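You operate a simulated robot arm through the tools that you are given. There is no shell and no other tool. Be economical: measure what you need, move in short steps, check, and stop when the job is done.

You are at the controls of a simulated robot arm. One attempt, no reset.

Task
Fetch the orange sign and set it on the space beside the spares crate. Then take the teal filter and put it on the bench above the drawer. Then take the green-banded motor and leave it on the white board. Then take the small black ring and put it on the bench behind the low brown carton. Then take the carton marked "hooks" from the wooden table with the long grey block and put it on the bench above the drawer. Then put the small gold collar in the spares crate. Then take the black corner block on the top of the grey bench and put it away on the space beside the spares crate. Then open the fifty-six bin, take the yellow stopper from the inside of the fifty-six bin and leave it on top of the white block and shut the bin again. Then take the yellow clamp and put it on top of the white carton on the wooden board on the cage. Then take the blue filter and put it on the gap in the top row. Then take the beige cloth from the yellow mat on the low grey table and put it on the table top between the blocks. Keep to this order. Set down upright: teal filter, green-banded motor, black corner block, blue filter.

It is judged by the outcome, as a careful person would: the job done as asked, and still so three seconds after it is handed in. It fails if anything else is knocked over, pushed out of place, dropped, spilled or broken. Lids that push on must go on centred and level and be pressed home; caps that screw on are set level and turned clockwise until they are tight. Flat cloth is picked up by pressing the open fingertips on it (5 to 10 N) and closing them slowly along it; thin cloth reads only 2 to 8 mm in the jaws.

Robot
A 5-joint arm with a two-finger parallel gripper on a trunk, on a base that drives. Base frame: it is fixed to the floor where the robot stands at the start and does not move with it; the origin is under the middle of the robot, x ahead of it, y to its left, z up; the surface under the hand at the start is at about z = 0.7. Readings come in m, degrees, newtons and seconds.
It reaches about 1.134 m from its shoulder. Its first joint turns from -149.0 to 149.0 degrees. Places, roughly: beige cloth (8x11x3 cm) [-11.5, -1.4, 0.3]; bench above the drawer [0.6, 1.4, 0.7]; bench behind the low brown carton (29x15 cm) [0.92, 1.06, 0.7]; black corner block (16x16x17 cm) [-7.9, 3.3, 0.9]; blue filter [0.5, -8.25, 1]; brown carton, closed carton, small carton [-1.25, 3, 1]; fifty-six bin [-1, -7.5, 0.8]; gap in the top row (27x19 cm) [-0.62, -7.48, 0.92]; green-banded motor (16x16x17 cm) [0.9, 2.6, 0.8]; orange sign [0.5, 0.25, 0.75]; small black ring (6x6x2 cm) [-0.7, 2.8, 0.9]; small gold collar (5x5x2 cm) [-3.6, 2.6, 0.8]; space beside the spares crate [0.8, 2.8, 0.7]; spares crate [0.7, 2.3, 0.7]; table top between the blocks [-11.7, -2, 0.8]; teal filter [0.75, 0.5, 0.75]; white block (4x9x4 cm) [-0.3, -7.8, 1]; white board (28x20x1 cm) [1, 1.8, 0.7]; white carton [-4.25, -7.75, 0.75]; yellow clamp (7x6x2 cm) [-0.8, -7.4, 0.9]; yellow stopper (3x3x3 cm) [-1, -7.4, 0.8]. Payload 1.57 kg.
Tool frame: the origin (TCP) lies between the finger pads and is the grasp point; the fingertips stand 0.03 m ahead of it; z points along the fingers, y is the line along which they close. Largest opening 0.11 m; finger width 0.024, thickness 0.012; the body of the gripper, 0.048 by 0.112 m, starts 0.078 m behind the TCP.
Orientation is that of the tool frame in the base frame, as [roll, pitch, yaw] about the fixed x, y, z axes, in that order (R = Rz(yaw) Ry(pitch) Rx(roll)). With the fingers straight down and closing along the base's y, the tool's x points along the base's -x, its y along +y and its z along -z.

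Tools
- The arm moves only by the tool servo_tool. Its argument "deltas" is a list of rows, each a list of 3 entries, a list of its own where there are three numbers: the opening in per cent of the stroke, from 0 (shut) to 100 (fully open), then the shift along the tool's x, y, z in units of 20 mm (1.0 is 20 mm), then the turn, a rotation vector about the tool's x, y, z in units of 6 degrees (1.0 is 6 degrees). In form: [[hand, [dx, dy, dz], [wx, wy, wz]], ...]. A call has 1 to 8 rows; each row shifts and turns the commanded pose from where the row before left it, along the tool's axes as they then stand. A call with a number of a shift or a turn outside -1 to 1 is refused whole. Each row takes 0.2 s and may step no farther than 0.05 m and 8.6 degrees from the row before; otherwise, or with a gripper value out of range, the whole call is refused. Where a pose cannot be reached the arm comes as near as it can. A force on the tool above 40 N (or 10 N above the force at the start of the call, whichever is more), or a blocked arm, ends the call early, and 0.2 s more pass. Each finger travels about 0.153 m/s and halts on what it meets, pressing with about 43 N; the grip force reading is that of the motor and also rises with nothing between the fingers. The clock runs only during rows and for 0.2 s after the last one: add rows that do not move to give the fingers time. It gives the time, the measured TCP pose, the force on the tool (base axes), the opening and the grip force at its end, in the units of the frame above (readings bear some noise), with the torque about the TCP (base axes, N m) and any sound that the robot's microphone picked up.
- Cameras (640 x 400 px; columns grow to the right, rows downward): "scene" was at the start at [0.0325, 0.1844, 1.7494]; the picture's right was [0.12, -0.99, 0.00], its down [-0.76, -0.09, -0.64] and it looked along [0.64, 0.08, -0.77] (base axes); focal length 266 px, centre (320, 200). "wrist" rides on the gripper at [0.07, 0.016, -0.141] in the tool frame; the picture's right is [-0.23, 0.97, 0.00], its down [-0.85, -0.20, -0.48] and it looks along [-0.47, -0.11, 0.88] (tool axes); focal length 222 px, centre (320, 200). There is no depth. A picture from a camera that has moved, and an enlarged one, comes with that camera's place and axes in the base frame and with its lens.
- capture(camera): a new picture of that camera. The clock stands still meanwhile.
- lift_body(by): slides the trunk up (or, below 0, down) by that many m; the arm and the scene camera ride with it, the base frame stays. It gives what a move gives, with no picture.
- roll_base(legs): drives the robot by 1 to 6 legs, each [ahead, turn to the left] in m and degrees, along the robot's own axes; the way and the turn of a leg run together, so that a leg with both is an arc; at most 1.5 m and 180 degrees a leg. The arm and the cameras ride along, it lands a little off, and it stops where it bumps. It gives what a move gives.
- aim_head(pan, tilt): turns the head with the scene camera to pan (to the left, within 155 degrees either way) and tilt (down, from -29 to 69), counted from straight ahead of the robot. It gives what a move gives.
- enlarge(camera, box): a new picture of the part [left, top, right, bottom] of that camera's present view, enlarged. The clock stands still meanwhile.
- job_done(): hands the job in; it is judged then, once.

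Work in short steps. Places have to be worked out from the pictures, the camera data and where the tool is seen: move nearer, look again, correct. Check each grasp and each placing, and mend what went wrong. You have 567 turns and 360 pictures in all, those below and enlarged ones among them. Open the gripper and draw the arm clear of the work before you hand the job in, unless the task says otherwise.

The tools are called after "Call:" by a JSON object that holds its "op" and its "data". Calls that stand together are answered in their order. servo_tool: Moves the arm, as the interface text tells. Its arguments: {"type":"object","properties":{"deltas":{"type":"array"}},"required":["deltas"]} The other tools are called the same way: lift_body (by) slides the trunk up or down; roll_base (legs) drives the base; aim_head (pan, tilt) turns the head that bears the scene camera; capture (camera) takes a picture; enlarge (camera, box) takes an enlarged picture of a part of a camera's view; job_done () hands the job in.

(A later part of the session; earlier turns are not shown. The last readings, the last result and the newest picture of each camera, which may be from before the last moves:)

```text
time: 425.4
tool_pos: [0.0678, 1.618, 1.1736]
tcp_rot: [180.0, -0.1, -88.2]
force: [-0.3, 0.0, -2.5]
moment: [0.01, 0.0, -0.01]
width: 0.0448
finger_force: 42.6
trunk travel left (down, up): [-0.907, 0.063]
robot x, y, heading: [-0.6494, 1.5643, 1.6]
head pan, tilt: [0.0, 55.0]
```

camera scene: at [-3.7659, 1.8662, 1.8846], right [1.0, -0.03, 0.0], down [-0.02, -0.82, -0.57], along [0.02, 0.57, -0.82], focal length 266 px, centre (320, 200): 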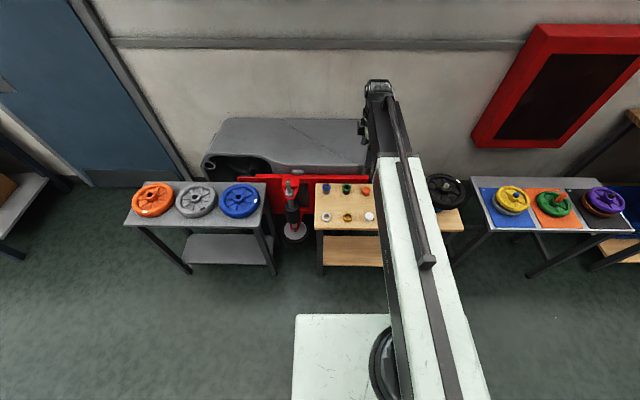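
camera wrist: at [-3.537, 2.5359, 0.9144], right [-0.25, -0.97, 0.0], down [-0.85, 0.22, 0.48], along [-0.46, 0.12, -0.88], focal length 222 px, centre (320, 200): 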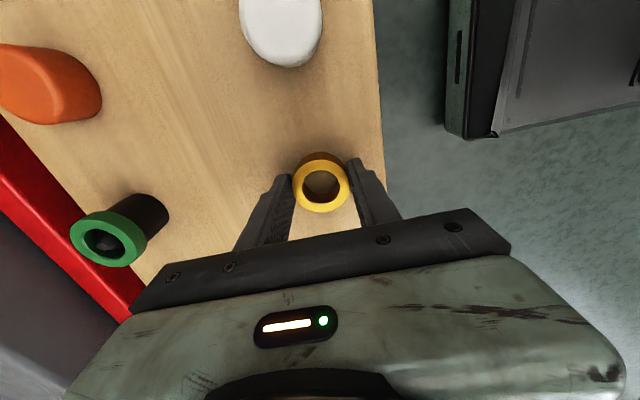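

Call:
{"op": "roll_base", "data": {"legs": [[0.48, 0], [0, -91.6], [-0.72, 0], [0, 90]]}}

Call:
{"op": "capture", "data": {"camera": "scene"}}

Call:
{"op": "capture", "data": {"camera": "wrist"}}

```text
time: 439.5
tool_pos: [0.5262, 2.3736, 1.1743]
tcp_rot: [179.9, 0.0, -85.6]
force: [0.5, -0.1, -0.9]
moment: [0.04, 0.01, -0.01]
width: 0.045
finger_force: 43.1
trunk travel left (down, up): [-0.907, 0.063]
robot x, y, heading: [-0.1844, 2.2696, 3.6]
head pan, tilt: [0.0, 55.0]
```

```text
240 pictures are left
camera scene: at [-0.1669, 2.4355, 1.8777], right [0.06, -1.0, 0.0], down [-0.82, -0.05, -0.57], along [0.57, 0.04, -0.82], focal length 266 px, centre (320, 200)
```

scene: 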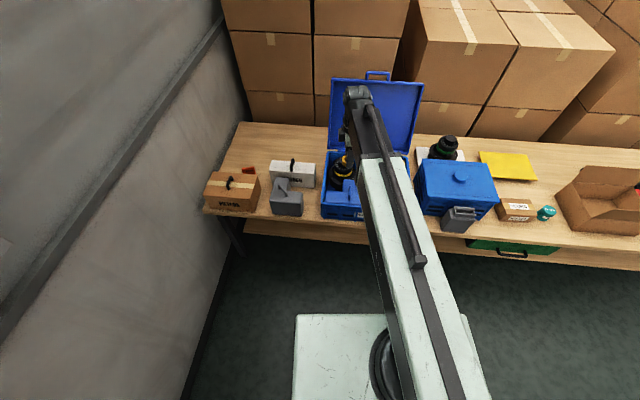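

```text
239 pictures are left
camera wrist: at [0.5165, 2.3041, 1.3143], right [-0.99, 0.15, 0.0], down [0.13, 0.87, 0.48], along [0.07, 0.47, -0.88], focal length 222 px, centre (320, 200)
```

wrist: 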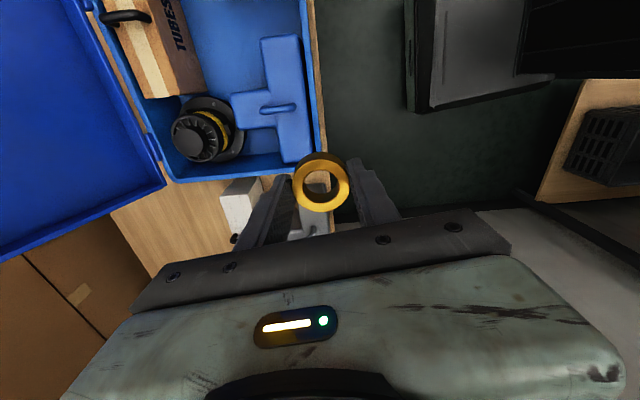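

The crate's free floor appears near (0.70, 2.22). Move over it for a closer look.

Call:
{"op": "servo_tool", "data": {"deltas": [[20, [0.98, -0.89, 0], [0, 0, 0]], [20, [0.98, -0.89, 0], [0, 0, 0]], [20, [0.98, -0.89, 0], [0, 0, 0]], [20, [0.98, -0.89, 0], [0, 0, 0]], [20, [0.98, -0.89, 0], [0, 0, 0]], [20, [0.98, -0.89, 0], [0, 0, 0]], [20, [0.98, -0.89, 0], [0, 0, 0]], [20, [0.98, -0.89, 0], [0, 0, 0]]]}}

Call:
{"op": "capture", "data": {"camera": "wrist"}}

Call:
{"op": "aim_head", "data": {"pan": -10, "tilt": 60}}

Call:
{"op": "capture", "data": {"camera": "scene"}}

```text
time: 441.3
tool_pos: [0.6816, 2.2299, 1.1738]
tcp_rot: [180.0, -0.1, -85.4]
force: [0.3, -0.3, -1.3]
moment: [0.01, 0.03, 0.03]
width: 0.0451
finger_force: 42.7
trunk travel left (down, up): [-0.907, 0.063]
robot x, y, heading: [-0.1869, 2.269, 3.7]
head pan, tilt: [0.0, 55.0]
```

```text
238 pictures are left
camera wrist: at [0.6714, 2.1593, 1.3141], right [-0.99, 0.15, 0.0], down [0.13, 0.87, 0.48], along [0.07, 0.47, -0.88], focal length 222 px, centre (320, 200)
```

wrist: 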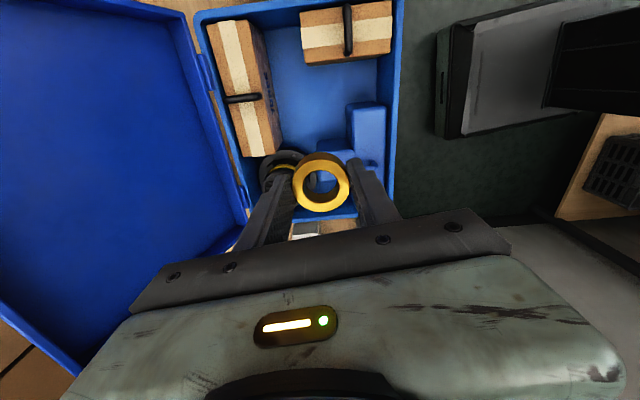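

```text
time: 442.0
tool_pos: [0.6796, 2.2279, 1.1739]
tcp_rot: [-180.0, -0.1, -85.4]
force: [-1.2, 0.1, -1.6]
moment: [0.0, 0.02, -0.01]
width: 0.0449
finger_force: 43.6
trunk travel left (down, up): [-0.907, 0.063]
robot x, y, heading: [-0.1847, 2.2668, 3.5]
head pan, tilt: [-10.0, 60.0]
```

```text
237 pictures are left
camera scene: at [-0.1725, 2.4244, 1.8715], right [-0.11, -0.99, 0.0], down [-0.86, 0.1, -0.5], along [0.5, -0.06, -0.87], focal length 266 px, centre (320, 200)
```

scene: 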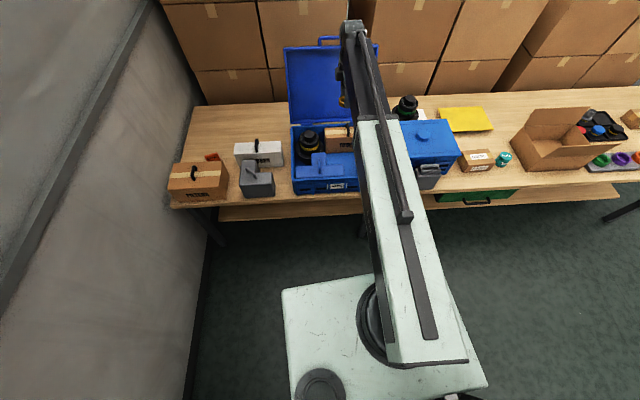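

Call:
{"op": "enlarge", "data": {"camera": "scene", "box": [270, 90, 410, 210]}}

Call:
{"op": "enlarge", "data": {"camera": "wrist", "box": [190, 0, 410, 220]}}

```text
3.33 times, centred on (340, 150) of scene
camera zoom: at [-0.1725, 2.4244, 1.8715], right [-0.11, -0.99, 0.0], down [-0.86, 0.1, -0.5], along [0.5, -0.06, -0.87], focal length 887 px, centre (253, 367)
```

zoom: 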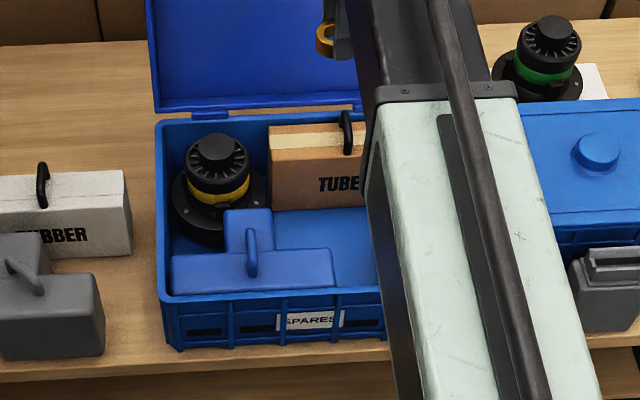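

```text
1.82 times, centred on (300, 110) of wrist
camera zoom: at [0.6707, 2.1596, 1.3142], right [-0.99, 0.15, 0.0], down [0.13, 0.87, 0.48], along [0.07, 0.47, -0.88], focal length 404 px, centre (356, 364)
```

zoom: 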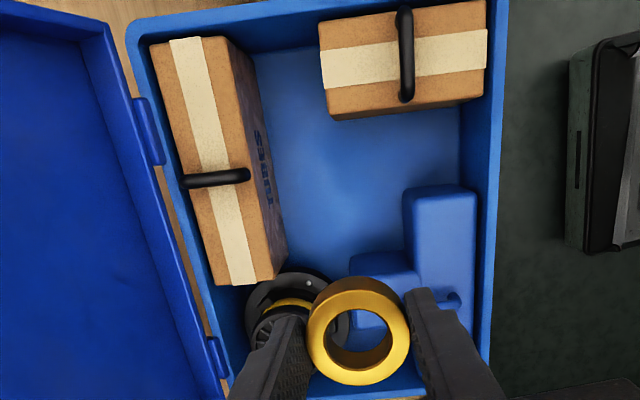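

Free floor in the SPARES crate around (0.70, 2.195), between TUBES, the small carton and the can. Position and lower.

Call:
{"op": "servo_tool", "data": {"deltas": [[20, [0.89, -0.43, 0], [0, 0, 0]], [20, [0.89, -0.43, 0], [0, 0, 0]]]}}

Call:
{"op": "lift_body", "data": {"by": -0.27}}

Call:
{"op": "capture", "data": {"camera": "wrist"}}

Call:
{"op": "enlarge", "data": {"camera": "scene", "box": [270, 70, 430, 210]}}

```text
time: 442.6
tool_pos: [0.7008, 2.1935, 1.1743]
tcp_rot: [-179.9, -0.1, -85.5]
force: [-1.1, -0.4, -1.7]
moment: [-0.01, 0.03, -0.01]
width: 0.0449
finger_force: 42.8
trunk travel left (down, up): [-0.907, 0.063]
robot x, y, heading: [-0.1843, 2.2638, 3.5]
head pan, tilt: [-10.0, 60.0]
```

```text
time: 445.4
tool_pos: [0.7012, 2.1952, 0.9039]
tcp_rot: [-180.0, -0.1, -85.5]
force: [-1.2, 0.0, -1.4]
moment: [0.0, -0.02, 0.01]
width: 0.0454
finger_force: 42.7
trunk travel left (down, up): [-0.637, 0.333]
robot x, y, heading: [-0.1836, 2.2661, 3.4]
head pan, tilt: [-10.0, 60.0]
```

```text
234 pictures are left
camera wrist: at [0.6914, 2.1248, 1.0443], right [-0.99, 0.15, 0.0], down [0.13, 0.87, 0.48], along [0.07, 0.47, -0.88], focal length 222 px, centre (320, 200)
```

wrist: 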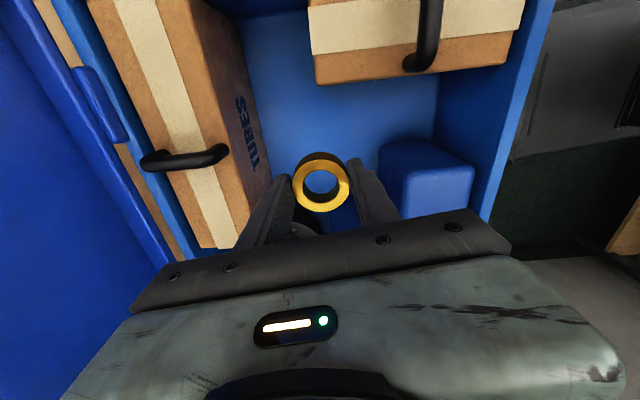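

```text
2.86 times, centred on (350, 140) of scene
camera zoom: at [-0.1727, 2.4244, 1.6016], right [-0.11, -0.99, 0.0], down [-0.86, 0.1, -0.5], along [0.5, -0.06, -0.87], focal length 760 px, centre (234, 371)
```

zoom: 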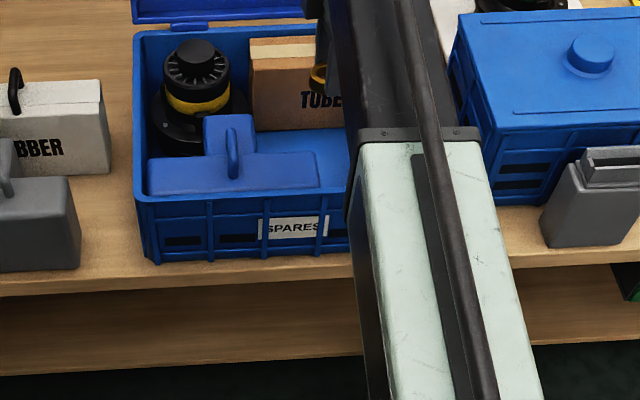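

Call:
{"op": "lift_body", "data": {"by": -0.12}}

Call:
{"op": "capture", "data": {"camera": "wrist"}}

Call:
{"op": "enlarge", "data": {"camera": "scene", "box": [270, 70, 430, 210]}}

```text
time: 446.9
tool_pos: [0.7014, 2.1934, 0.7839]
tcp_rot: [180.0, -0.2, -85.5]
force: [0.1, -0.1, -2.3]
moment: [0.0, 0.0, -0.01]
width: 0.0451
finger_force: 42.9
trunk travel left (down, up): [-0.517, 0.453]
robot x, y, heading: [-0.1844, 2.2668, 3.5]
head pan, tilt: [-10.0, 60.0]
```

```text
232 pictures are left
camera wrist: at [0.6913, 2.1248, 0.9243], right [-0.99, 0.15, 0.0], down [0.13, 0.87, 0.48], along [0.07, 0.47, -0.88], focal length 222 px, centre (320, 200)
```

wrist: 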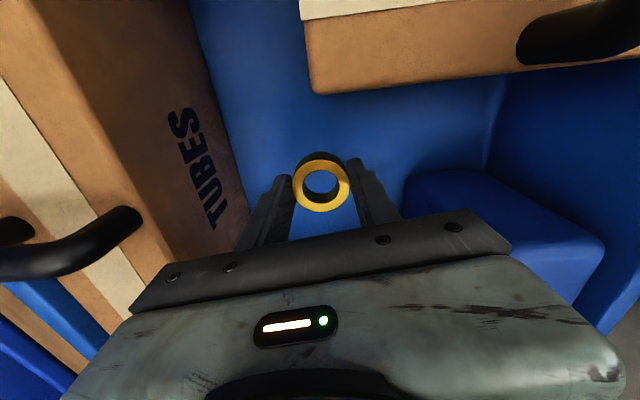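

```text
2.86 times, centred on (350, 140) of scene
camera zoom: at [-0.1727, 2.4244, 1.4816], right [-0.11, -0.99, 0.0], down [-0.86, 0.1, -0.5], along [0.5, -0.06, -0.87], focal length 760 px, centre (234, 371)
```

zoom: 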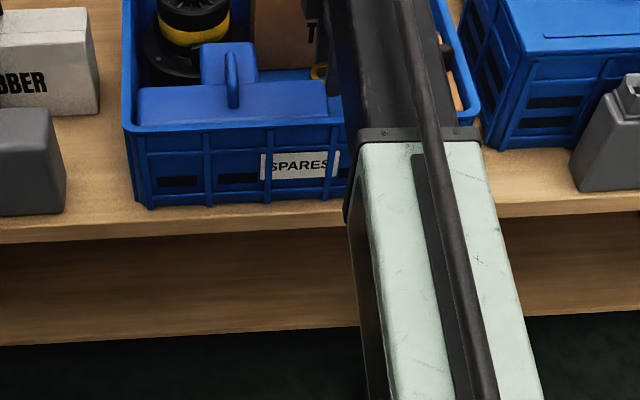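

Call:
{"op": "lift_body", "data": {"by": -0.02}}

Call:
{"op": "lift_body", "data": {"by": -0.008}}

Call:
{"op": "lift_body", "data": {"by": -0.005}}

```text
time: 447.5
tool_pos: [0.6994, 2.1944, 0.7639]
tcp_rot: [180.0, -0.1, -85.4]
force: [0.0, -0.4, -2.2]
moment: [-0.03, 0.0, 0.02]
width: 0.045
finger_force: 42.5
trunk travel left (down, up): [-0.497, 0.473]
robot x, y, heading: [-0.1844, 2.267, 3.4]
head pan, tilt: [-10.0, 60.0]
```

```text
time: 448.1
tool_pos: [0.7026, 2.194, 0.757]
tcp_rot: [180.0, -0.2, -85.6]
force: [0.0, -1.0, -1.1]
moment: [-0.01, 0.01, 0.01]
width: 0.0451
finger_force: 43.6
trunk travel left (down, up): [-0.489, 0.481]
robot x, y, heading: [-0.1837, 2.2696, 3.6]
head pan, tilt: [-10.0, 60.0]
```

```text
time: 448.6
tool_pos: [0.7012, 2.1922, 0.7511]
tcp_rot: [179.9, -0.1, -85.5]
force: [-0.6, -0.7, -1.4]
moment: [0.01, 0.02, -0.01]
width: 0.045
finger_force: 42.8
trunk travel left (down, up): [-0.484, 0.486]
robot x, y, heading: [-0.1844, 2.2672, 3.6]
head pan, tilt: [-10.0, 60.0]
```

Call:
{"op": "lift_body", "data": {"by": -0.005}}

Call:
{"op": "lift_body", "data": {"by": -0.004}}

Call:
{"op": "lift_body", "data": {"by": -0.004}}

```text
time: 449.2
tool_pos: [0.7005, 2.1938, 0.7462]
tcp_rot: [180.0, -0.1, -85.4]
force: [0.2, -0.6, -1.6]
moment: [0.0, 0.05, 0.04]
width: 0.0448
finger_force: 42.9
trunk travel left (down, up): [-0.479, 0.491]
robot x, y, heading: [-0.1883, 2.2654, 3.7]
head pan, tilt: [-10.0, 60.0]
```

```text
time: 449.7
tool_pos: [0.7008, 2.1955, 0.7431]
tcp_rot: [-179.9, -0.1, -85.5]
force: [5.8, -0.8, 13.7]
moment: [0.1, 0.06, -0.01]
width: 0.0451
finger_force: 42.4
trunk travel left (down, up): [-0.475, 0.495]
robot x, y, heading: [-0.1838, 2.2644, 3.6]
head pan, tilt: [-10.0, 60.0]
```

```text
time: 450.2
tool_pos: [0.7004, 2.1937, 0.7384]
tcp_rot: [-179.9, -0.1, -85.5]
force: [9.7, -1.2, 25.8]
moment: [0.01, 0.11, 0.0]
width: 0.0451
finger_force: 43.0
trunk travel left (down, up): [-0.471, 0.499]
robot x, y, heading: [-0.1862, 2.267, 3.4]
head pan, tilt: [-10.0, 60.0]
```

Contact on the crate floor. Release slightly and lift.

Call:
{"op": "servo_tool", "data": {"deltas": [[45, [0, 0, 0], [0, 0, 0]], [50, [0, 0, 0], [0, 0, 0]], [56, [0, 0, 0], [0, 0, 0]], [56, [0, 0, 0], [0, 0, 0]]]}}

Call:
{"op": "lift_body", "data": {"by": 0.1}}

Call:
{"op": "capture", "data": {"camera": "wrist"}}

```text
time: 451.2
tool_pos: [0.7008, 2.1943, 0.7385]
tcp_rot: [-180.0, -0.2, -85.5]
force: [-0.4, 0.1, 0.4]
moment: [-0.04, -0.01, -0.01]
width: 0.0614
finger_force: 0.1
trunk travel left (down, up): [-0.471, 0.499]
robot x, y, heading: [-0.1843, 2.2637, 3.7]
head pan, tilt: [-10.0, 60.0]
```

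```text
time: 452.6
tool_pos: [0.7001, 2.1952, 0.8378]
tcp_rot: [180.0, -0.1, -85.5]
force: [-0.1, -0.6, -0.5]
moment: [-0.03, 0.0, -0.01]
width: 0.0618
finger_force: 0.1
trunk travel left (down, up): [-0.571, 0.399]
robot x, y, heading: [-0.1872, 2.266, 3.7]
head pan, tilt: [-10.0, 60.0]
```

```text
230 pictures are left
camera wrist: at [0.6913, 2.1248, 0.9783], right [-0.99, 0.15, 0.0], down [0.13, 0.87, 0.48], along [0.07, 0.47, -0.88], focal length 222 px, centre (320, 200)
```

wrist: 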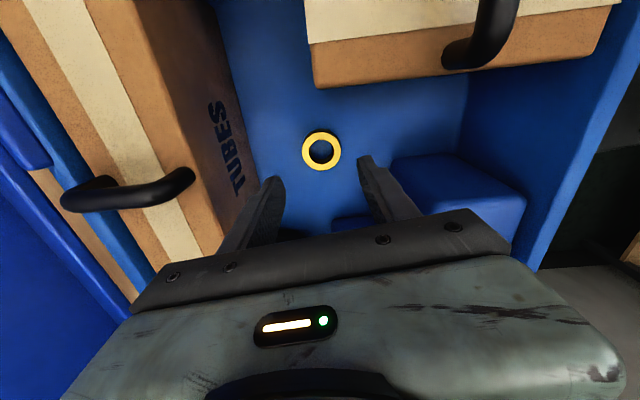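

Collar is in the SPARES crate. Raise and drive toward the grey bench at x≈−7.9.

Call:
{"op": "lift_body", "data": {"by": 0.36}}

Call:
{"op": "roll_base", "data": {"legs": [[-0.05, 0], [0, -93.6], [0.85, 0], [0, -90], [1.5, 0], [1.5, 0]]}}

Call:
{"op": "roll_base", "data": {"legs": [[1.5, 0], [1.5, 0]]}}

Call:
{"op": "aim_head", "data": {"pan": -40, "tilt": 25}}

Call:
{"op": "capture", "data": {"camera": "scene"}}

```text
time: 456.1
tool_pos: [0.7012, 2.1933, 1.1985]
tcp_rot: [180.0, 0.0, -85.5]
force: [0.0, -0.3, -0.2]
moment: [-0.01, 0.03, 0.01]
width: 0.0615
finger_force: 0.0
trunk travel left (down, up): [-0.931, 0.039]
robot x, y, heading: [-0.1876, 2.2688, 3.5]
head pan, tilt: [-10.0, 60.0]
```

```text
time: 482.9
tool_pos: [-4.1288, 1.6137, 1.198]
tcp_rot: [180.0, -0.1, 90.0]
force: [0.7, -0.2, 0.4]
moment: [-0.01, -0.03, 0.03]
width: 0.0619
finger_force: 0.2
trunk travel left (down, up): [-0.931, 0.039]
robot x, y, heading: [-3.2502, 1.4721, 179.4]
head pan, tilt: [-10.0, 60.0]
```

```text
time: 497.3
tool_pos: [-7.1072, 1.6156, 1.1969]
tcp_rot: [180.0, -0.1, 90.6]
force: [0.2, 0.9, 0.1]
moment: [0.03, -0.03, 0.02]
width: 0.0618
finger_force: 0.1
trunk travel left (down, up): [-0.931, 0.039]
robot x, y, heading: [-6.2293, 1.4798, -180.1]
head pan, tilt: [-10.0, 60.0]
```

```text
time: 498.3
tool_pos: [-7.1075, 1.6145, 1.1983]
tcp_rot: [-180.0, -0.1, 90.4]
force: [-0.5, -0.2, -0.1]
moment: [0.01, 0.0, 0.0]
width: 0.0616
finger_force: 0.2
trunk travel left (down, up): [-0.931, 0.039]
robot x, y, heading: [-6.2308, 1.478, -179.9]
head pan, tilt: [-40.0, 25.0]
```

```text
229 pictures are left
camera scene: at [-6.254, 1.3668, 1.9455], right [0.64, 0.77, 0.0], down [0.32, -0.27, -0.91], along [-0.69, 0.58, -0.42], focal length 266 px, centre (320, 200)
```

scene: 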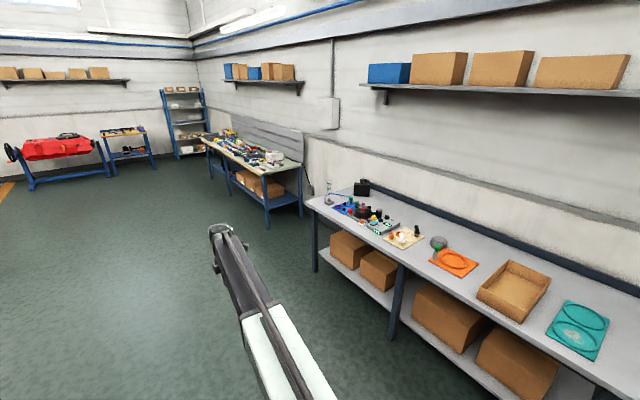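

Call:
{"op": "enlarge", "data": {"camera": "scene", "box": [300, 160, 460, 270]}}

Call:
{"op": "enlarge", "data": {"camera": "scene", "box": [190, 110, 310, 210]}}

```text
3.64 times, centred on (380, 215) of scene
camera zoom: at [-6.254, 1.3668, 1.9455], right [0.64, 0.77, 0.0], down [0.32, -0.27, -0.91], along [-0.69, 0.58, -0.42], focal length 968 px, centre (102, 146)
```

zoom: 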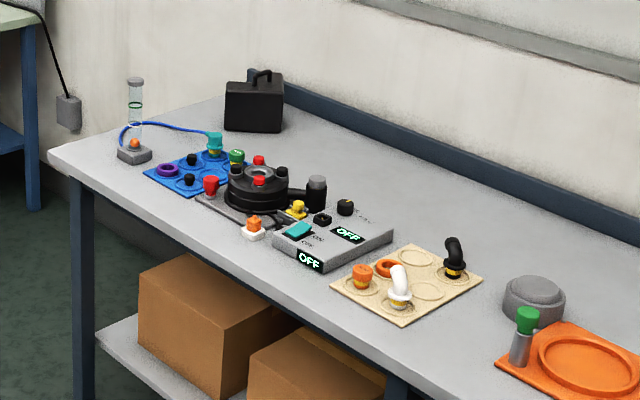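

```text
4.00 times, centred on (250, 160) of scene
camera zoom: at [-6.254, 1.3668, 1.9455], right [0.64, 0.77, 0.0], down [0.32, -0.27, -0.91], along [-0.69, 0.58, -0.42], focal length 1065 px, centre (600, 360)
```

zoom: 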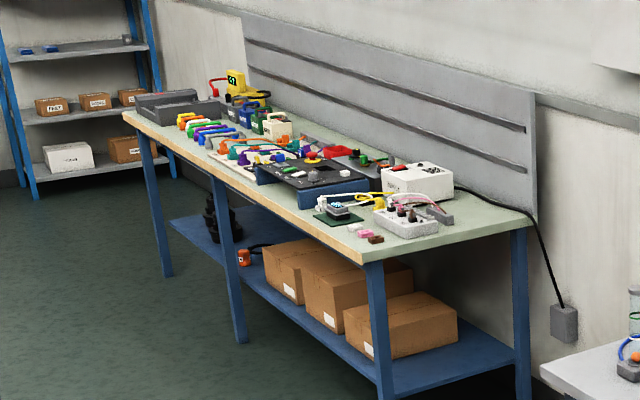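

The black corner block (with a top handle) is at the bench's far back corner, ~(−7.9, 3.33). Drive there and face it.

Call:
{"op": "roll_base", "data": {"legs": [[1.5, 0], [0.28, 0], [0, -90], [0.55, 0]]}}

Call:
{"op": "aim_head", "data": {"pan": -5, "tilt": 40}}

Call:
{"op": "capture", "data": {"camera": "scene"}}

Call:
{"op": "capture", "data": {"camera": "wrist"}}

```text
time: 514.1
tool_pos: [-7.8813, 2.9192, 1.1962]
tcp_rot: [179.9, -0.1, -1.0]
force: [0.5, -0.2, -0.3]
moment: [-0.02, 0.03, -0.02]
width: 0.0615
finger_force: 0.2
trunk travel left (down, up): [-0.931, 0.039]
robot x, y, heading: [-8.0587, 2.0433, 88.0]
head pan, tilt: [-40.0, 25.0]
```

```text
time: 515.1
tool_pos: [-7.8823, 2.9161, 1.199]
tcp_rot: [-180.0, -0.1, -1.0]
force: [-0.5, -0.3, 0.0]
moment: [-0.01, 0.0, 0.03]
width: 0.0617
finger_force: 0.0
trunk travel left (down, up): [-0.931, 0.039]
robot x, y, heading: [-8.0592, 2.0422, 88.1]
head pan, tilt: [-5.0, 40.0]
```

```text
226 pictures are left
camera scene: at [-8.219, 2.0865, 1.9223], right [0.99, -0.12, 0.0], down [-0.08, -0.64, -0.77], along [0.09, 0.76, -0.64], focal length 266 px, centre (320, 200)
```

scene: 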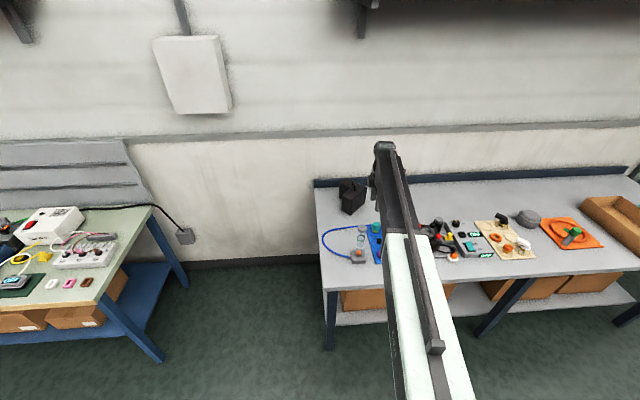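

```text
225 pictures are left
camera wrist: at [-7.8117, 2.9006, 1.3384], right [-0.24, -0.97, 0.0], down [-0.85, 0.21, 0.48], along [-0.46, 0.12, -0.88], focal length 222 px, centre (320, 200)
```

wrist: 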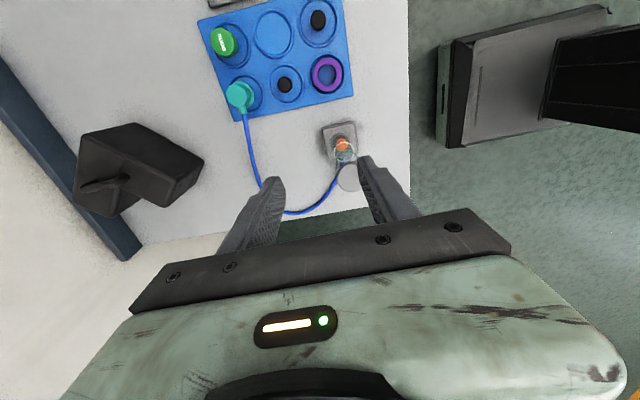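

Call:
{"op": "enlarge", "data": {"camera": "scene", "box": [310, 150, 410, 270]}}

Call:
{"op": "enlarge", "data": {"camera": "wrist", "box": [50, 90, 230, 240]}}

```text
3.33 times, centred on (360, 210) of scene
camera zoom: at [-8.219, 2.0865, 1.9223], right [0.99, -0.12, 0.0], down [-0.08, -0.64, -0.77], along [0.09, 0.76, -0.64], focal length 887 px, centre (187, 167)
```

zoom: 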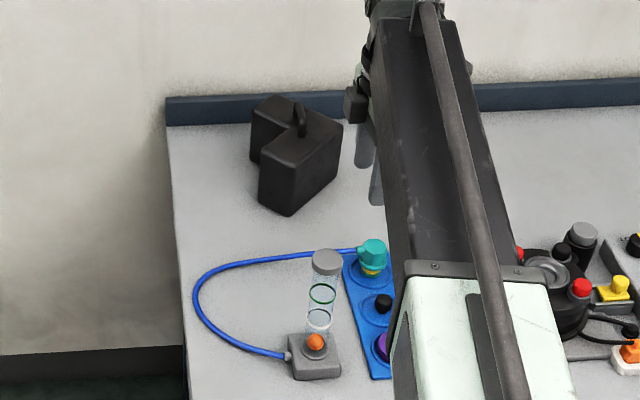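

```text
2.67 times, centred on (140, 165) of wrist
camera zoom: at [-7.8117, 2.9006, 1.3384], right [-0.24, -0.97, 0.0], down [-0.85, 0.21, 0.48], along [-0.46, 0.12, -0.88], focal length 592 px, centre (800, 293)
```

zoom: 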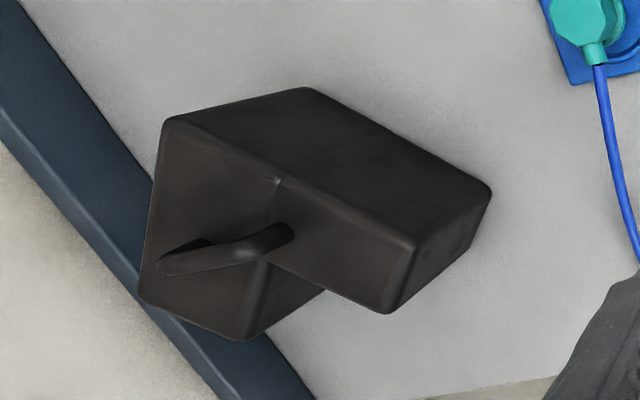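

Call:
{"op": "roll_base", "data": {"legs": [[0.26, 0]]}}

Call:
{"op": "capture", "data": {"camera": "wrist"}}

Call:
{"op": "capture", "data": {"camera": "scene"}}

```text
time: 517.0
tool_pos: [-7.8729, 3.1792, 1.1978]
tcp_rot: [-179.9, -0.1, -1.1]
force: [0.5, -0.3, 0.1]
moment: [-0.01, 0.02, 0.03]
width: 0.0616
finger_force: 0.0
trunk travel left (down, up): [-0.931, 0.039]
robot x, y, heading: [-8.0523, 2.3034, 87.9]
head pan, tilt: [-5.0, 40.0]
```

```text
222 pictures are left
camera wrist: at [-7.8022, 3.1631, 1.3378], right [-0.25, -0.97, 0.0], down [-0.85, 0.22, 0.48], along [-0.46, 0.12, -0.88], focal length 222 px, centre (320, 200)
```

wrist: 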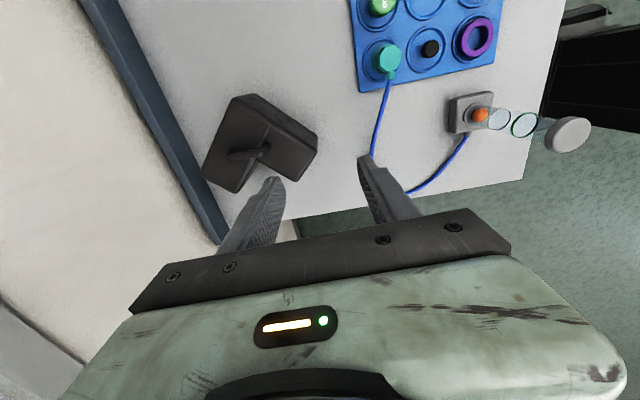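

```text
221 pictures are left
camera scene: at [-8.2105, 2.3499, 1.9222], right [0.99, -0.12, 0.0], down [-0.08, -0.64, -0.77], along [0.09, 0.76, -0.64], focal length 266 px, centre (320, 200)
```

scene: 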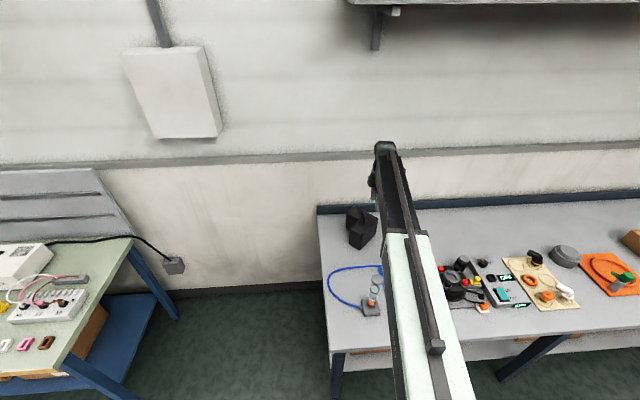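

Call:
{"op": "enlarge", "data": {"camera": "wrist", "box": [190, 80, 340, 200]}}

Call:
{"op": "enlarge", "data": {"camera": "scene", "box": [310, 180, 400, 260]}}

```text
3.33 times, centred on (265, 140) of wrist
camera zoom: at [-7.8022, 3.1631, 1.3378], right [-0.25, -0.97, 0.0], down [-0.85, 0.22, 0.48], along [-0.46, 0.12, -0.88], focal length 740 px, centre (503, 400)
```

zoom: 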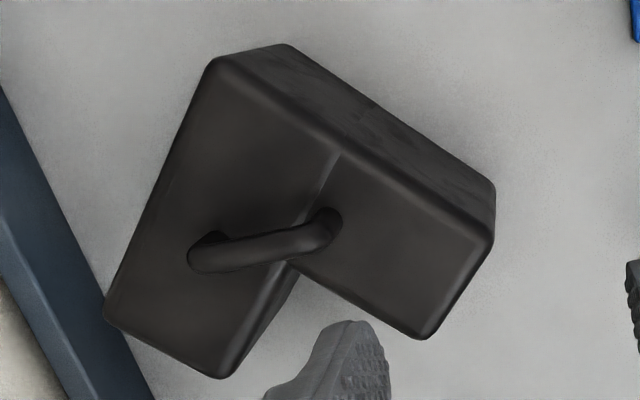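

```text
5.00 times, centred on (355, 220) of scene
camera zoom: at [-8.2105, 2.3499, 1.9222], right [0.99, -0.12, 0.0], down [-0.08, -0.64, -0.77], along [0.09, 0.76, -0.64], focal length 1331 px, centre (145, 100)
```

zoom: 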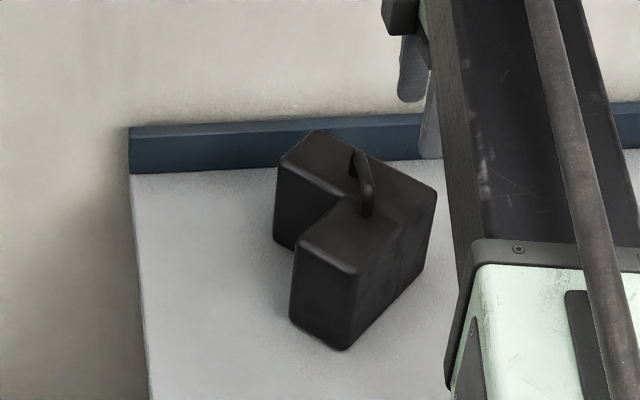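

Handle bar runs along y at ≈ (−7.874, 3.298, 0.99). Spin the hand so that it closes along x, and edge the base forward.

Call:
{"op": "servo_tool", "data": {"deltas": [[60, [0, 0, 0], [0, 0, 1]], [60, [0, 0, 0], [0, 0, 1]], [60, [0, 0, 0], [0, 0, 1]], [60, [0, 0, 0], [0, 0, 1]], [60, [0, 0, 0], [0, 0, 1]], [60, [0, 0, 0], [0, 0, 1]], [60, [0, 0, 0], [0, 0, 1]], [60, [0, 0, 0], [0, 0, 1]]]}}

Call:
{"op": "servo_tool", "data": {"deltas": [[60, [0, 0, 0], [0, 0, 1]], [60, [0, 0, 0], [0, 0, 1]], [60, [0, 0, 0], [0, 0, 1]], [60, [0, 0, 0], [0, 0, 1]], [60, [0, 0, 0], [0, 0, 1]], [60, [0, 0, 0], [0, 0, 1]], [60, [0, 0, 0], [0, 0, 0.8]]]}}

Call:
{"op": "roll_base", "data": {"legs": [[0.035, 0]]}}

Call:
{"op": "capture", "data": {"camera": "wrist"}}

```text
time: 518.8
tool_pos: [-7.8718, 3.1791, 1.198]
tcp_rot: [-180.0, -0.1, -49.2]
force: [0.3, -0.1, -0.4]
moment: [0.01, 0.01, 0.02]
width: 0.0659
finger_force: 0.0
trunk travel left (down, up): [-0.931, 0.039]
robot x, y, heading: [-8.0478, 2.3049, 88.2]
head pan, tilt: [-5.0, 40.0]
```

```text
time: 520.4
tool_pos: [-7.8717, 3.1791, 1.1986]
tcp_rot: [-180.0, 0.1, -89.9]
force: [-0.1, -0.9, -0.3]
moment: [0.01, 0.0, -0.02]
width: 0.0659
finger_force: 0.2
trunk travel left (down, up): [-0.931, 0.039]
robot x, y, heading: [-8.051, 2.3065, 88.2]
head pan, tilt: [-5.0, 40.0]
```

```text
time: 521.2
tool_pos: [-7.8718, 3.2151, 1.1975]
tcp_rot: [-179.9, 0.0, -89.9]
force: [0.2, 0.6, -0.7]
moment: [-0.01, 0.0, 0.0]
width: 0.0661
finger_force: 0.1
trunk travel left (down, up): [-0.931, 0.039]
robot x, y, heading: [-8.0477, 2.3376, 87.9]
head pan, tilt: [-5.0, 40.0]
```

```text
218 pictures are left
camera wrist: at [-7.8865, 3.1462, 1.3373], right [-0.97, 0.23, 0.0], down [0.2, 0.86, 0.48], along [0.11, 0.47, -0.88], focal length 222 px, centre (320, 200)
```

wrist: 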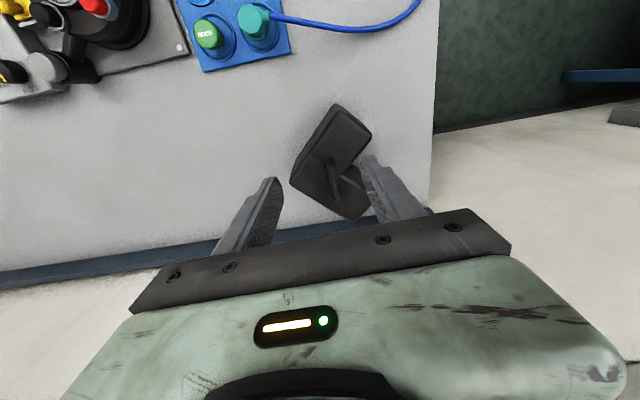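

Call:
{"op": "servo_tool", "data": {"deltas": [[40, [-1, 0, 0], [0, 0, 0]], [40, [-1, 0, 0], [0, 0, 0]], [40, [-0.8, 0, 0], [0, 0, 0]], [40, [-0.8, 0, 0], [0.11, -0.7, 0]], [40, [-0.7, 0, 0], [0.11, -0.7, 0]]]}}

Call:
{"op": "lift_body", "data": {"by": -0.12}}

Call:
{"op": "capture", "data": {"camera": "wrist"}}

Call:
{"op": "enlarge", "data": {"camera": "scene", "box": [300, 110, 440, 250]}}

```text
time: 522.4
tool_pos: [-7.8724, 3.3, 1.2016]
tcp_rot: [-178.6, 8.4, -89.8]
force: [-0.2, 0.5, -0.9]
moment: [-0.01, 0.0, 0.01]
width: 0.0444
finger_force: 0.1
trunk travel left (down, up): [-0.931, 0.039]
robot x, y, heading: [-8.0527, 2.3408, 87.8]
head pan, tilt: [-5.0, 40.0]
```

```text
time: 523.9
tool_pos: [-7.873, 3.2997, 1.0802]
tcp_rot: [-178.6, 8.3, -89.8]
force: [-0.8, -0.7, -0.7]
moment: [-0.02, -0.01, 0.06]
width: 0.0441
finger_force: 0.1
trunk travel left (down, up): [-0.811, 0.159]
robot x, y, heading: [-8.0488, 2.3369, 87.8]
head pan, tilt: [-5.0, 40.0]
```

```text
217 pictures are left
camera wrist: at [-7.8907, 3.2111, 1.2089], right [-0.97, 0.22, 0.01], down [0.18, 0.78, 0.6], along [0.13, 0.59, -0.8], focal length 222 px, centre (320, 200)
```

wrist: 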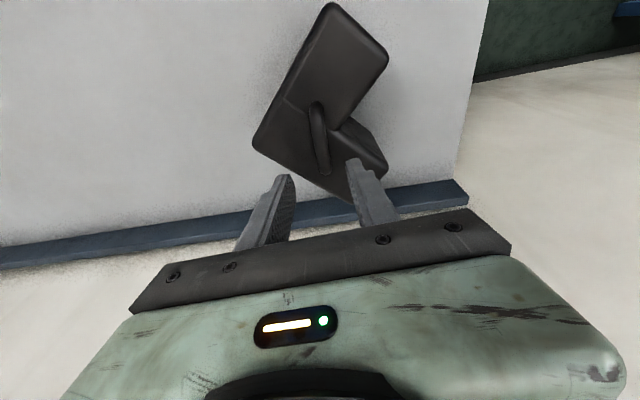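

```text
2.86 times, centred on (370, 180) of scene
camera zoom: at [-8.2095, 2.383, 1.8023], right [0.99, -0.12, 0.0], down [-0.08, -0.64, -0.77], along [0.09, 0.76, -0.64], focal length 760 px, centre (177, 257)
```

zoom: 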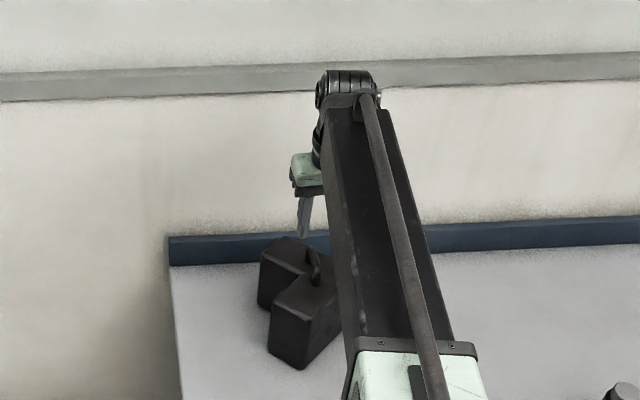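

Call:
{"op": "lift_body", "data": {"by": -0.045}}

Call:
{"op": "enlarge", "data": {"camera": "wrist", "box": [220, 80, 420, 230]}}

Call:
{"op": "enlarge", "data": {"camera": "scene", "box": [320, 120, 400, 220]}}

```text
time: 524.8
tool_pos: [-7.8721, 3.2995, 1.0355]
tcp_rot: [-178.5, 8.4, -89.8]
force: [-0.5, 0.3, 0.8]
moment: [-0.01, -0.01, 0.0]
width: 0.0438
finger_force: 0.1
trunk travel left (down, up): [-0.766, 0.204]
robot x, y, heading: [-8.0471, 2.3378, 88.0]
head pan, tilt: [-5.0, 40.0]
```

```text
2.67 times, centred on (320, 155) of wrist
camera zoom: at [-7.8907, 3.2111, 1.1638], right [-0.97, 0.22, 0.01], down [0.18, 0.78, 0.6], along [0.13, 0.59, -0.8], focal length 592 px, centre (320, 320)
```

zoom: 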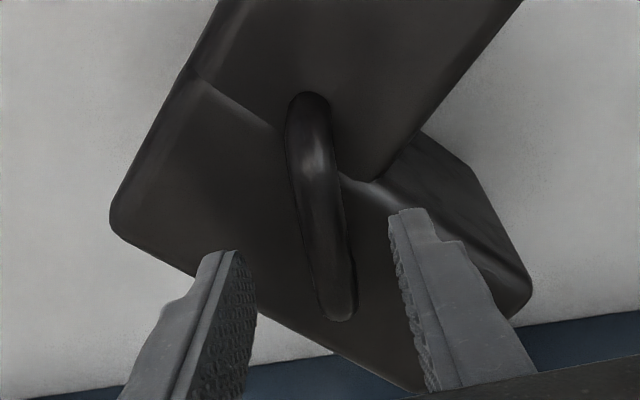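

```text
4.00 times, centred on (360, 170) of scene
camera zoom: at [-8.2095, 2.3829, 1.7572], right [0.99, -0.12, 0.0], down [-0.08, -0.64, -0.77], along [0.09, 0.76, -0.64], focal length 1065 px, centre (160, 320)
```

zoom: 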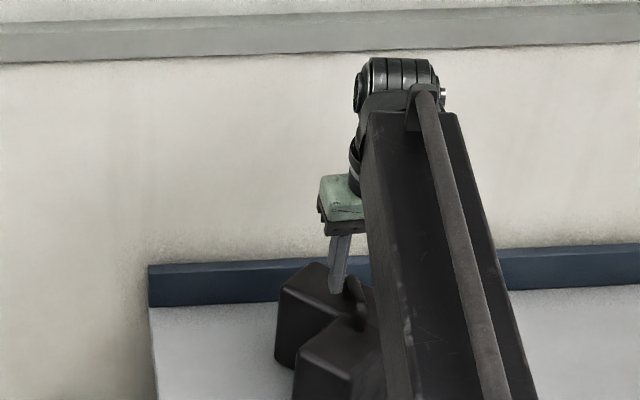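

Call:
{"op": "lift_body", "data": {"by": -0.025}}

Call:
{"op": "lift_body", "data": {"by": -0.012}}

Call:
{"op": "enlarge", "data": {"camera": "wrist", "box": [220, 80, 420, 230]}}

Call:
{"op": "enlarge", "data": {"camera": "scene", "box": [320, 120, 400, 220]}}

```text
time: 525.5
tool_pos: [-7.8723, 3.2996, 1.0105]
tcp_rot: [-178.6, 8.4, -89.8]
force: [-0.2, -0.4, -0.2]
moment: [-0.01, 0.04, 0.01]
width: 0.0441
finger_force: 0.0
trunk travel left (down, up): [-0.741, 0.229]
robot x, y, heading: [-8.0493, 2.3395, 88.0]
head pan, tilt: [-5.0, 40.0]
```

```text
time: 526.0
tool_pos: [-7.8723, 3.2985, 1.005]
tcp_rot: [-178.5, 8.9, -89.8]
force: [-1.4, -3.0, 28.9]
moment: [-0.33, 0.1, -0.04]
width: 0.0441
finger_force: 0.1
trunk travel left (down, up): [-0.732, 0.238]
robot x, y, heading: [-8.0478, 2.3405, 88.1]
head pan, tilt: [-5.0, 40.0]
stopped: the force on the tool passed its limit at 57 N (the readings are from after the stop); the commanded pose is now the measured one
```

```text
2.67 times, centred on (320, 155) of wrist
camera zoom: at [-7.891, 3.2093, 1.1327], right [-0.97, 0.22, 0.01], down [0.18, 0.77, 0.61], along [0.13, 0.6, -0.79], focal length 592 px, centre (320, 320)
```

zoom: 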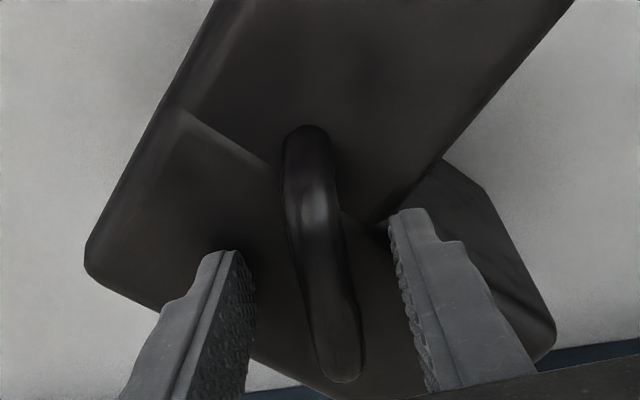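

```text
4.00 times, centred on (360, 170) of scene
camera zoom: at [-8.2104, 2.3781, 1.7239], right [0.99, -0.12, 0.0], down [-0.08, -0.64, -0.77], along [0.09, 0.76, -0.64], focal length 1065 px, centre (160, 320)
```

zoom: 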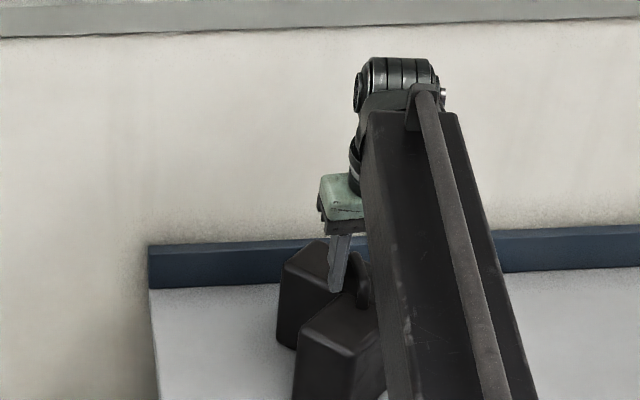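

Tips met the block's top (≈0.975). Raise 6 mm and close on the handle.

Call:
{"op": "lift_body", "data": {"by": 0.008}}

Call:
{"op": "servo_tool", "data": {"deltas": [[30, [0, 0, 0], [0, 0, 0]], [20, [0, 0, 0], [0, 0, 0]], [10, [0, 0, 0], [0, 0, 0]], [0, [0, 0, 0], [0, 0, 0]], [0, [0, 0, 0], [0, 0, 0]]]}}

Call:
{"op": "enlarge", "data": {"camera": "wrist", "box": [220, 80, 420, 230]}}

```text
time: 526.6
tool_pos: [-7.8708, 3.303, 1.009]
tcp_rot: [-178.4, 8.9, -89.8]
force: [0.4, 0.2, -0.1]
moment: [-0.02, 0.02, -0.01]
width: 0.0442
finger_force: 0.0
trunk travel left (down, up): [-0.74, 0.23]
robot x, y, heading: [-8.0458, 2.3367, 88.1]
head pan, tilt: [-5.0, 40.0]
```

```text
time: 527.8
tool_pos: [-7.8716, 3.3012, 1.0105]
tcp_rot: [-178.4, 8.9, -89.8]
force: [-0.5, -0.2, 1.2]
moment: [0.03, 0.01, 0.15]
width: 0.0134
finger_force: 30.4
trunk travel left (down, up): [-0.74, 0.23]
robot x, y, heading: [-8.0512, 2.3377, 88.0]
head pan, tilt: [-5.0, 40.0]
```

```text
2.67 times, centred on (320, 155) of wrist
camera zoom: at [-7.8904, 3.2127, 1.1375], right [-0.97, 0.22, 0.01], down [0.18, 0.77, 0.61], along [0.13, 0.6, -0.79], focal length 592 px, centre (320, 320)
```

zoom: 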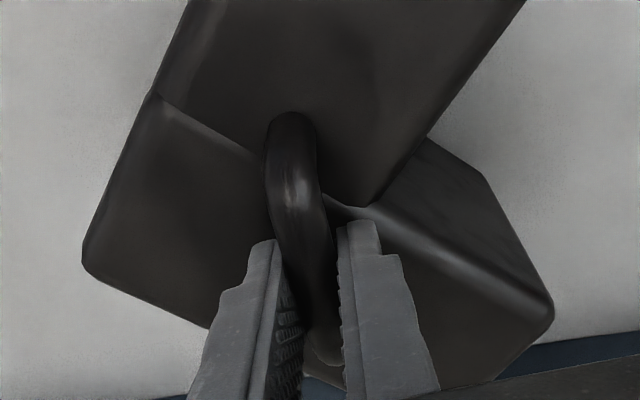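

The grip is ~15 mm off the handle's centre. Open, shift 15 mm toward me, re-close.

Call:
{"op": "servo_tool", "data": {"deltas": [[25, [0, 0, 0], [0, 0, 0]], [35, [0, 0, 0], [0, 0, 0]], [35, [0.75, 0, -0.12], [0, 0, 0]], [35, [0, 0, 0], [0, 0, 0]], [15, [0, 0, 0], [0, 0, 0]], [0, [0, 0, 0], [0, 0, 0]], [0, [0, 0, 0], [0, 0, 0]]]}}

Call:
{"op": "enlarge", "data": {"camera": "wrist", "box": [220, 80, 420, 230]}}

```text
time: 529.4
tool_pos: [-7.8721, 3.2864, 1.01]
tcp_rot: [-178.5, 8.9, -89.8]
force: [0.4, -1.4, 1.2]
moment: [0.02, -0.01, 0.02]
width: 0.0134
finger_force: 30.1
trunk travel left (down, up): [-0.74, 0.23]
robot x, y, heading: [-8.0476, 2.3392, 88.2]
head pan, tilt: [-5.0, 40.0]
```

```text
2.67 times, centred on (320, 155) of wrist
camera zoom: at [-7.8905, 3.1969, 1.1375], right [-0.97, 0.22, 0.01], down [0.18, 0.77, 0.61], along [0.13, 0.6, -0.79], focal length 592 px, centre (320, 320)
```

zoom: 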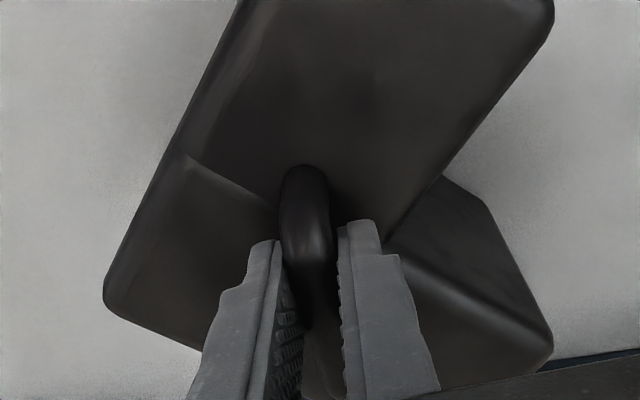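

Centred now. Lift slowly.

Call:
{"op": "lift_body", "data": {"by": 0.03}}

Call:
{"op": "capture", "data": {"camera": "wrist"}}

Call:
{"op": "enlarge", "data": {"camera": "scene", "box": [310, 120, 410, 230]}}

```text
time: 530.1
tool_pos: [-7.8719, 3.2866, 1.039]
tcp_rot: [-178.6, 8.8, -89.8]
force: [0.1, -0.3, -3.7]
moment: [-0.04, -0.04, 0.02]
width: 0.013
finger_force: 30.3
trunk travel left (down, up): [-0.77, 0.2]
robot x, y, heading: [-8.0486, 2.3376, 88.4]
head pan, tilt: [-5.0, 40.0]
```

```text
209 pictures are left
camera wrist: at [-7.8905, 3.1975, 1.1671], right [-0.97, 0.22, 0.01], down [0.18, 0.77, 0.61], along [0.13, 0.6, -0.79], focal length 222 px, centre (320, 200)
```

wrist: 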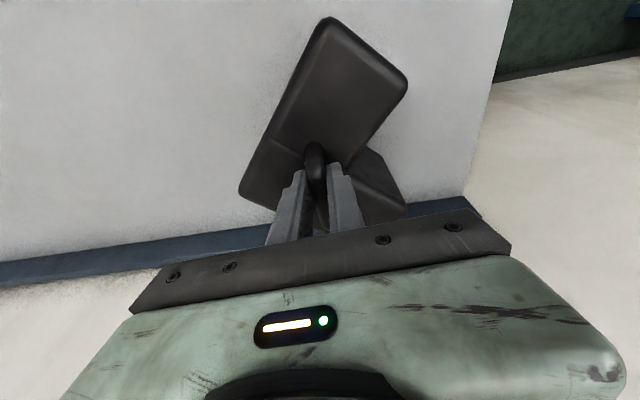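

```text
3.64 times, centred on (360, 175) of scene
camera zoom: at [-8.2094, 2.3838, 1.7614], right [0.99, -0.12, 0.0], down [-0.08, -0.64, -0.77], along [0.09, 0.76, -0.64], focal length 968 px, centre (174, 291)
```

zoom: 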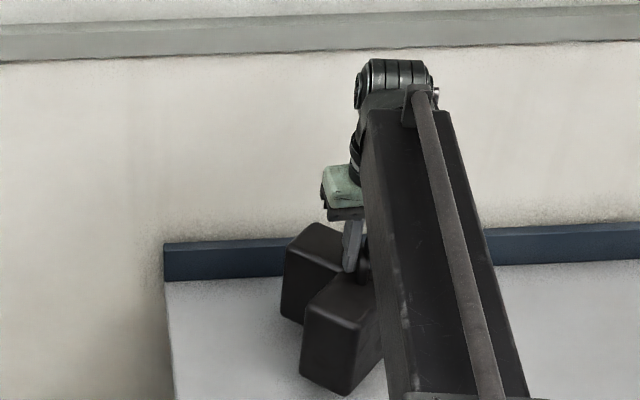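

Held (light, 3.7 N). Raise fully; a glass tube stands under the boom, so I back slightly and swing right over clear bench before leaving.

Call:
{"op": "lift_body", "data": {"by": 0.195}}

Call:
{"op": "roll_base", "data": {"legs": [[-0.1, 0], [0, -135], [1.1, 0], [0, 46.5]]}}

Call:
{"op": "capture", "data": {"camera": "wrist"}}

Call:
{"op": "aim_head", "data": {"pan": 0, "tilt": 30}}

Call:
{"op": "capture", "data": {"camera": "scene"}}

```text
time: 532.3
tool_pos: [-7.8729, 3.2873, 1.2343]
tcp_rot: [-178.6, 8.8, -89.8]
force: [-0.6, 0.4, -2.6]
moment: [-0.05, 0.02, -0.01]
width: 0.0135
finger_force: 30.5
trunk travel left (down, up): [-0.965, 0.005]
robot x, y, heading: [-8.0476, 2.3401, 88.0]
head pan, tilt: [-5.0, 40.0]
```

```text
time: 546.4
tool_pos: [-6.3591, 1.277, 1.235]
tcp_rot: [-178.5, 8.9, -178.4]
force: [0.0, 0.4, -2.8]
moment: [0.01, 0.05, 0.03]
width: 0.0138
finger_force: 30.2
trunk travel left (down, up): [-0.965, 0.005]
robot x, y, heading: [-7.3104, 1.4373, -0.8]
head pan, tilt: [-5.0, 40.0]
```

```text
207 pictures are left
camera wrist: at [-6.4498, 1.2955, 1.3626], right [0.2, 0.98, 0.01], down [0.78, -0.17, 0.61], along [0.6, -0.11, -0.79], focal length 222 px, centre (320, 200)
```

wrist: 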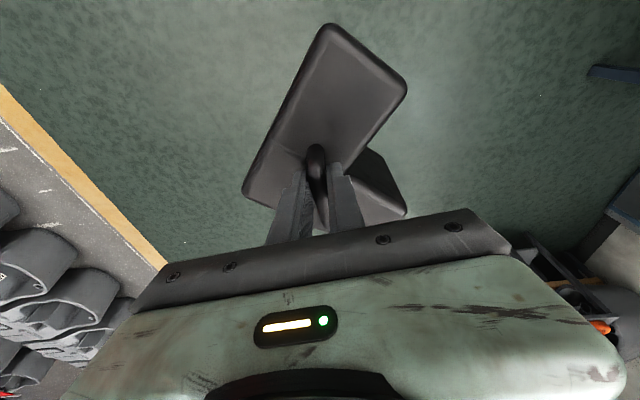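

```text
time: 547.1
tool_pos: [-6.3595, 1.2778, 1.2348]
tcp_rot: [-178.5, 8.9, -178.4]
force: [-0.5, -0.2, -2.9]
moment: [0.01, 0.01, -0.01]
width: 0.0139
finger_force: 29.5
trunk travel left (down, up): [-0.965, 0.005]
robot x, y, heading: [-7.3086, 1.4347, -1.1]
head pan, tilt: [0.0, 30.0]
```

```text
206 pictures are left
camera scene: at [-7.2611, 1.6042, 1.9717], right [-0.02, -1.0, 0.0], down [-0.5, 0.01, -0.87], along [0.87, -0.01, -0.5], focal length 266 px, centre (320, 200)
```

scene: 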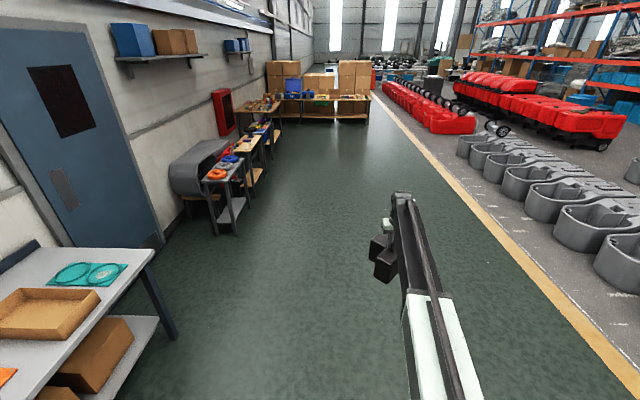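

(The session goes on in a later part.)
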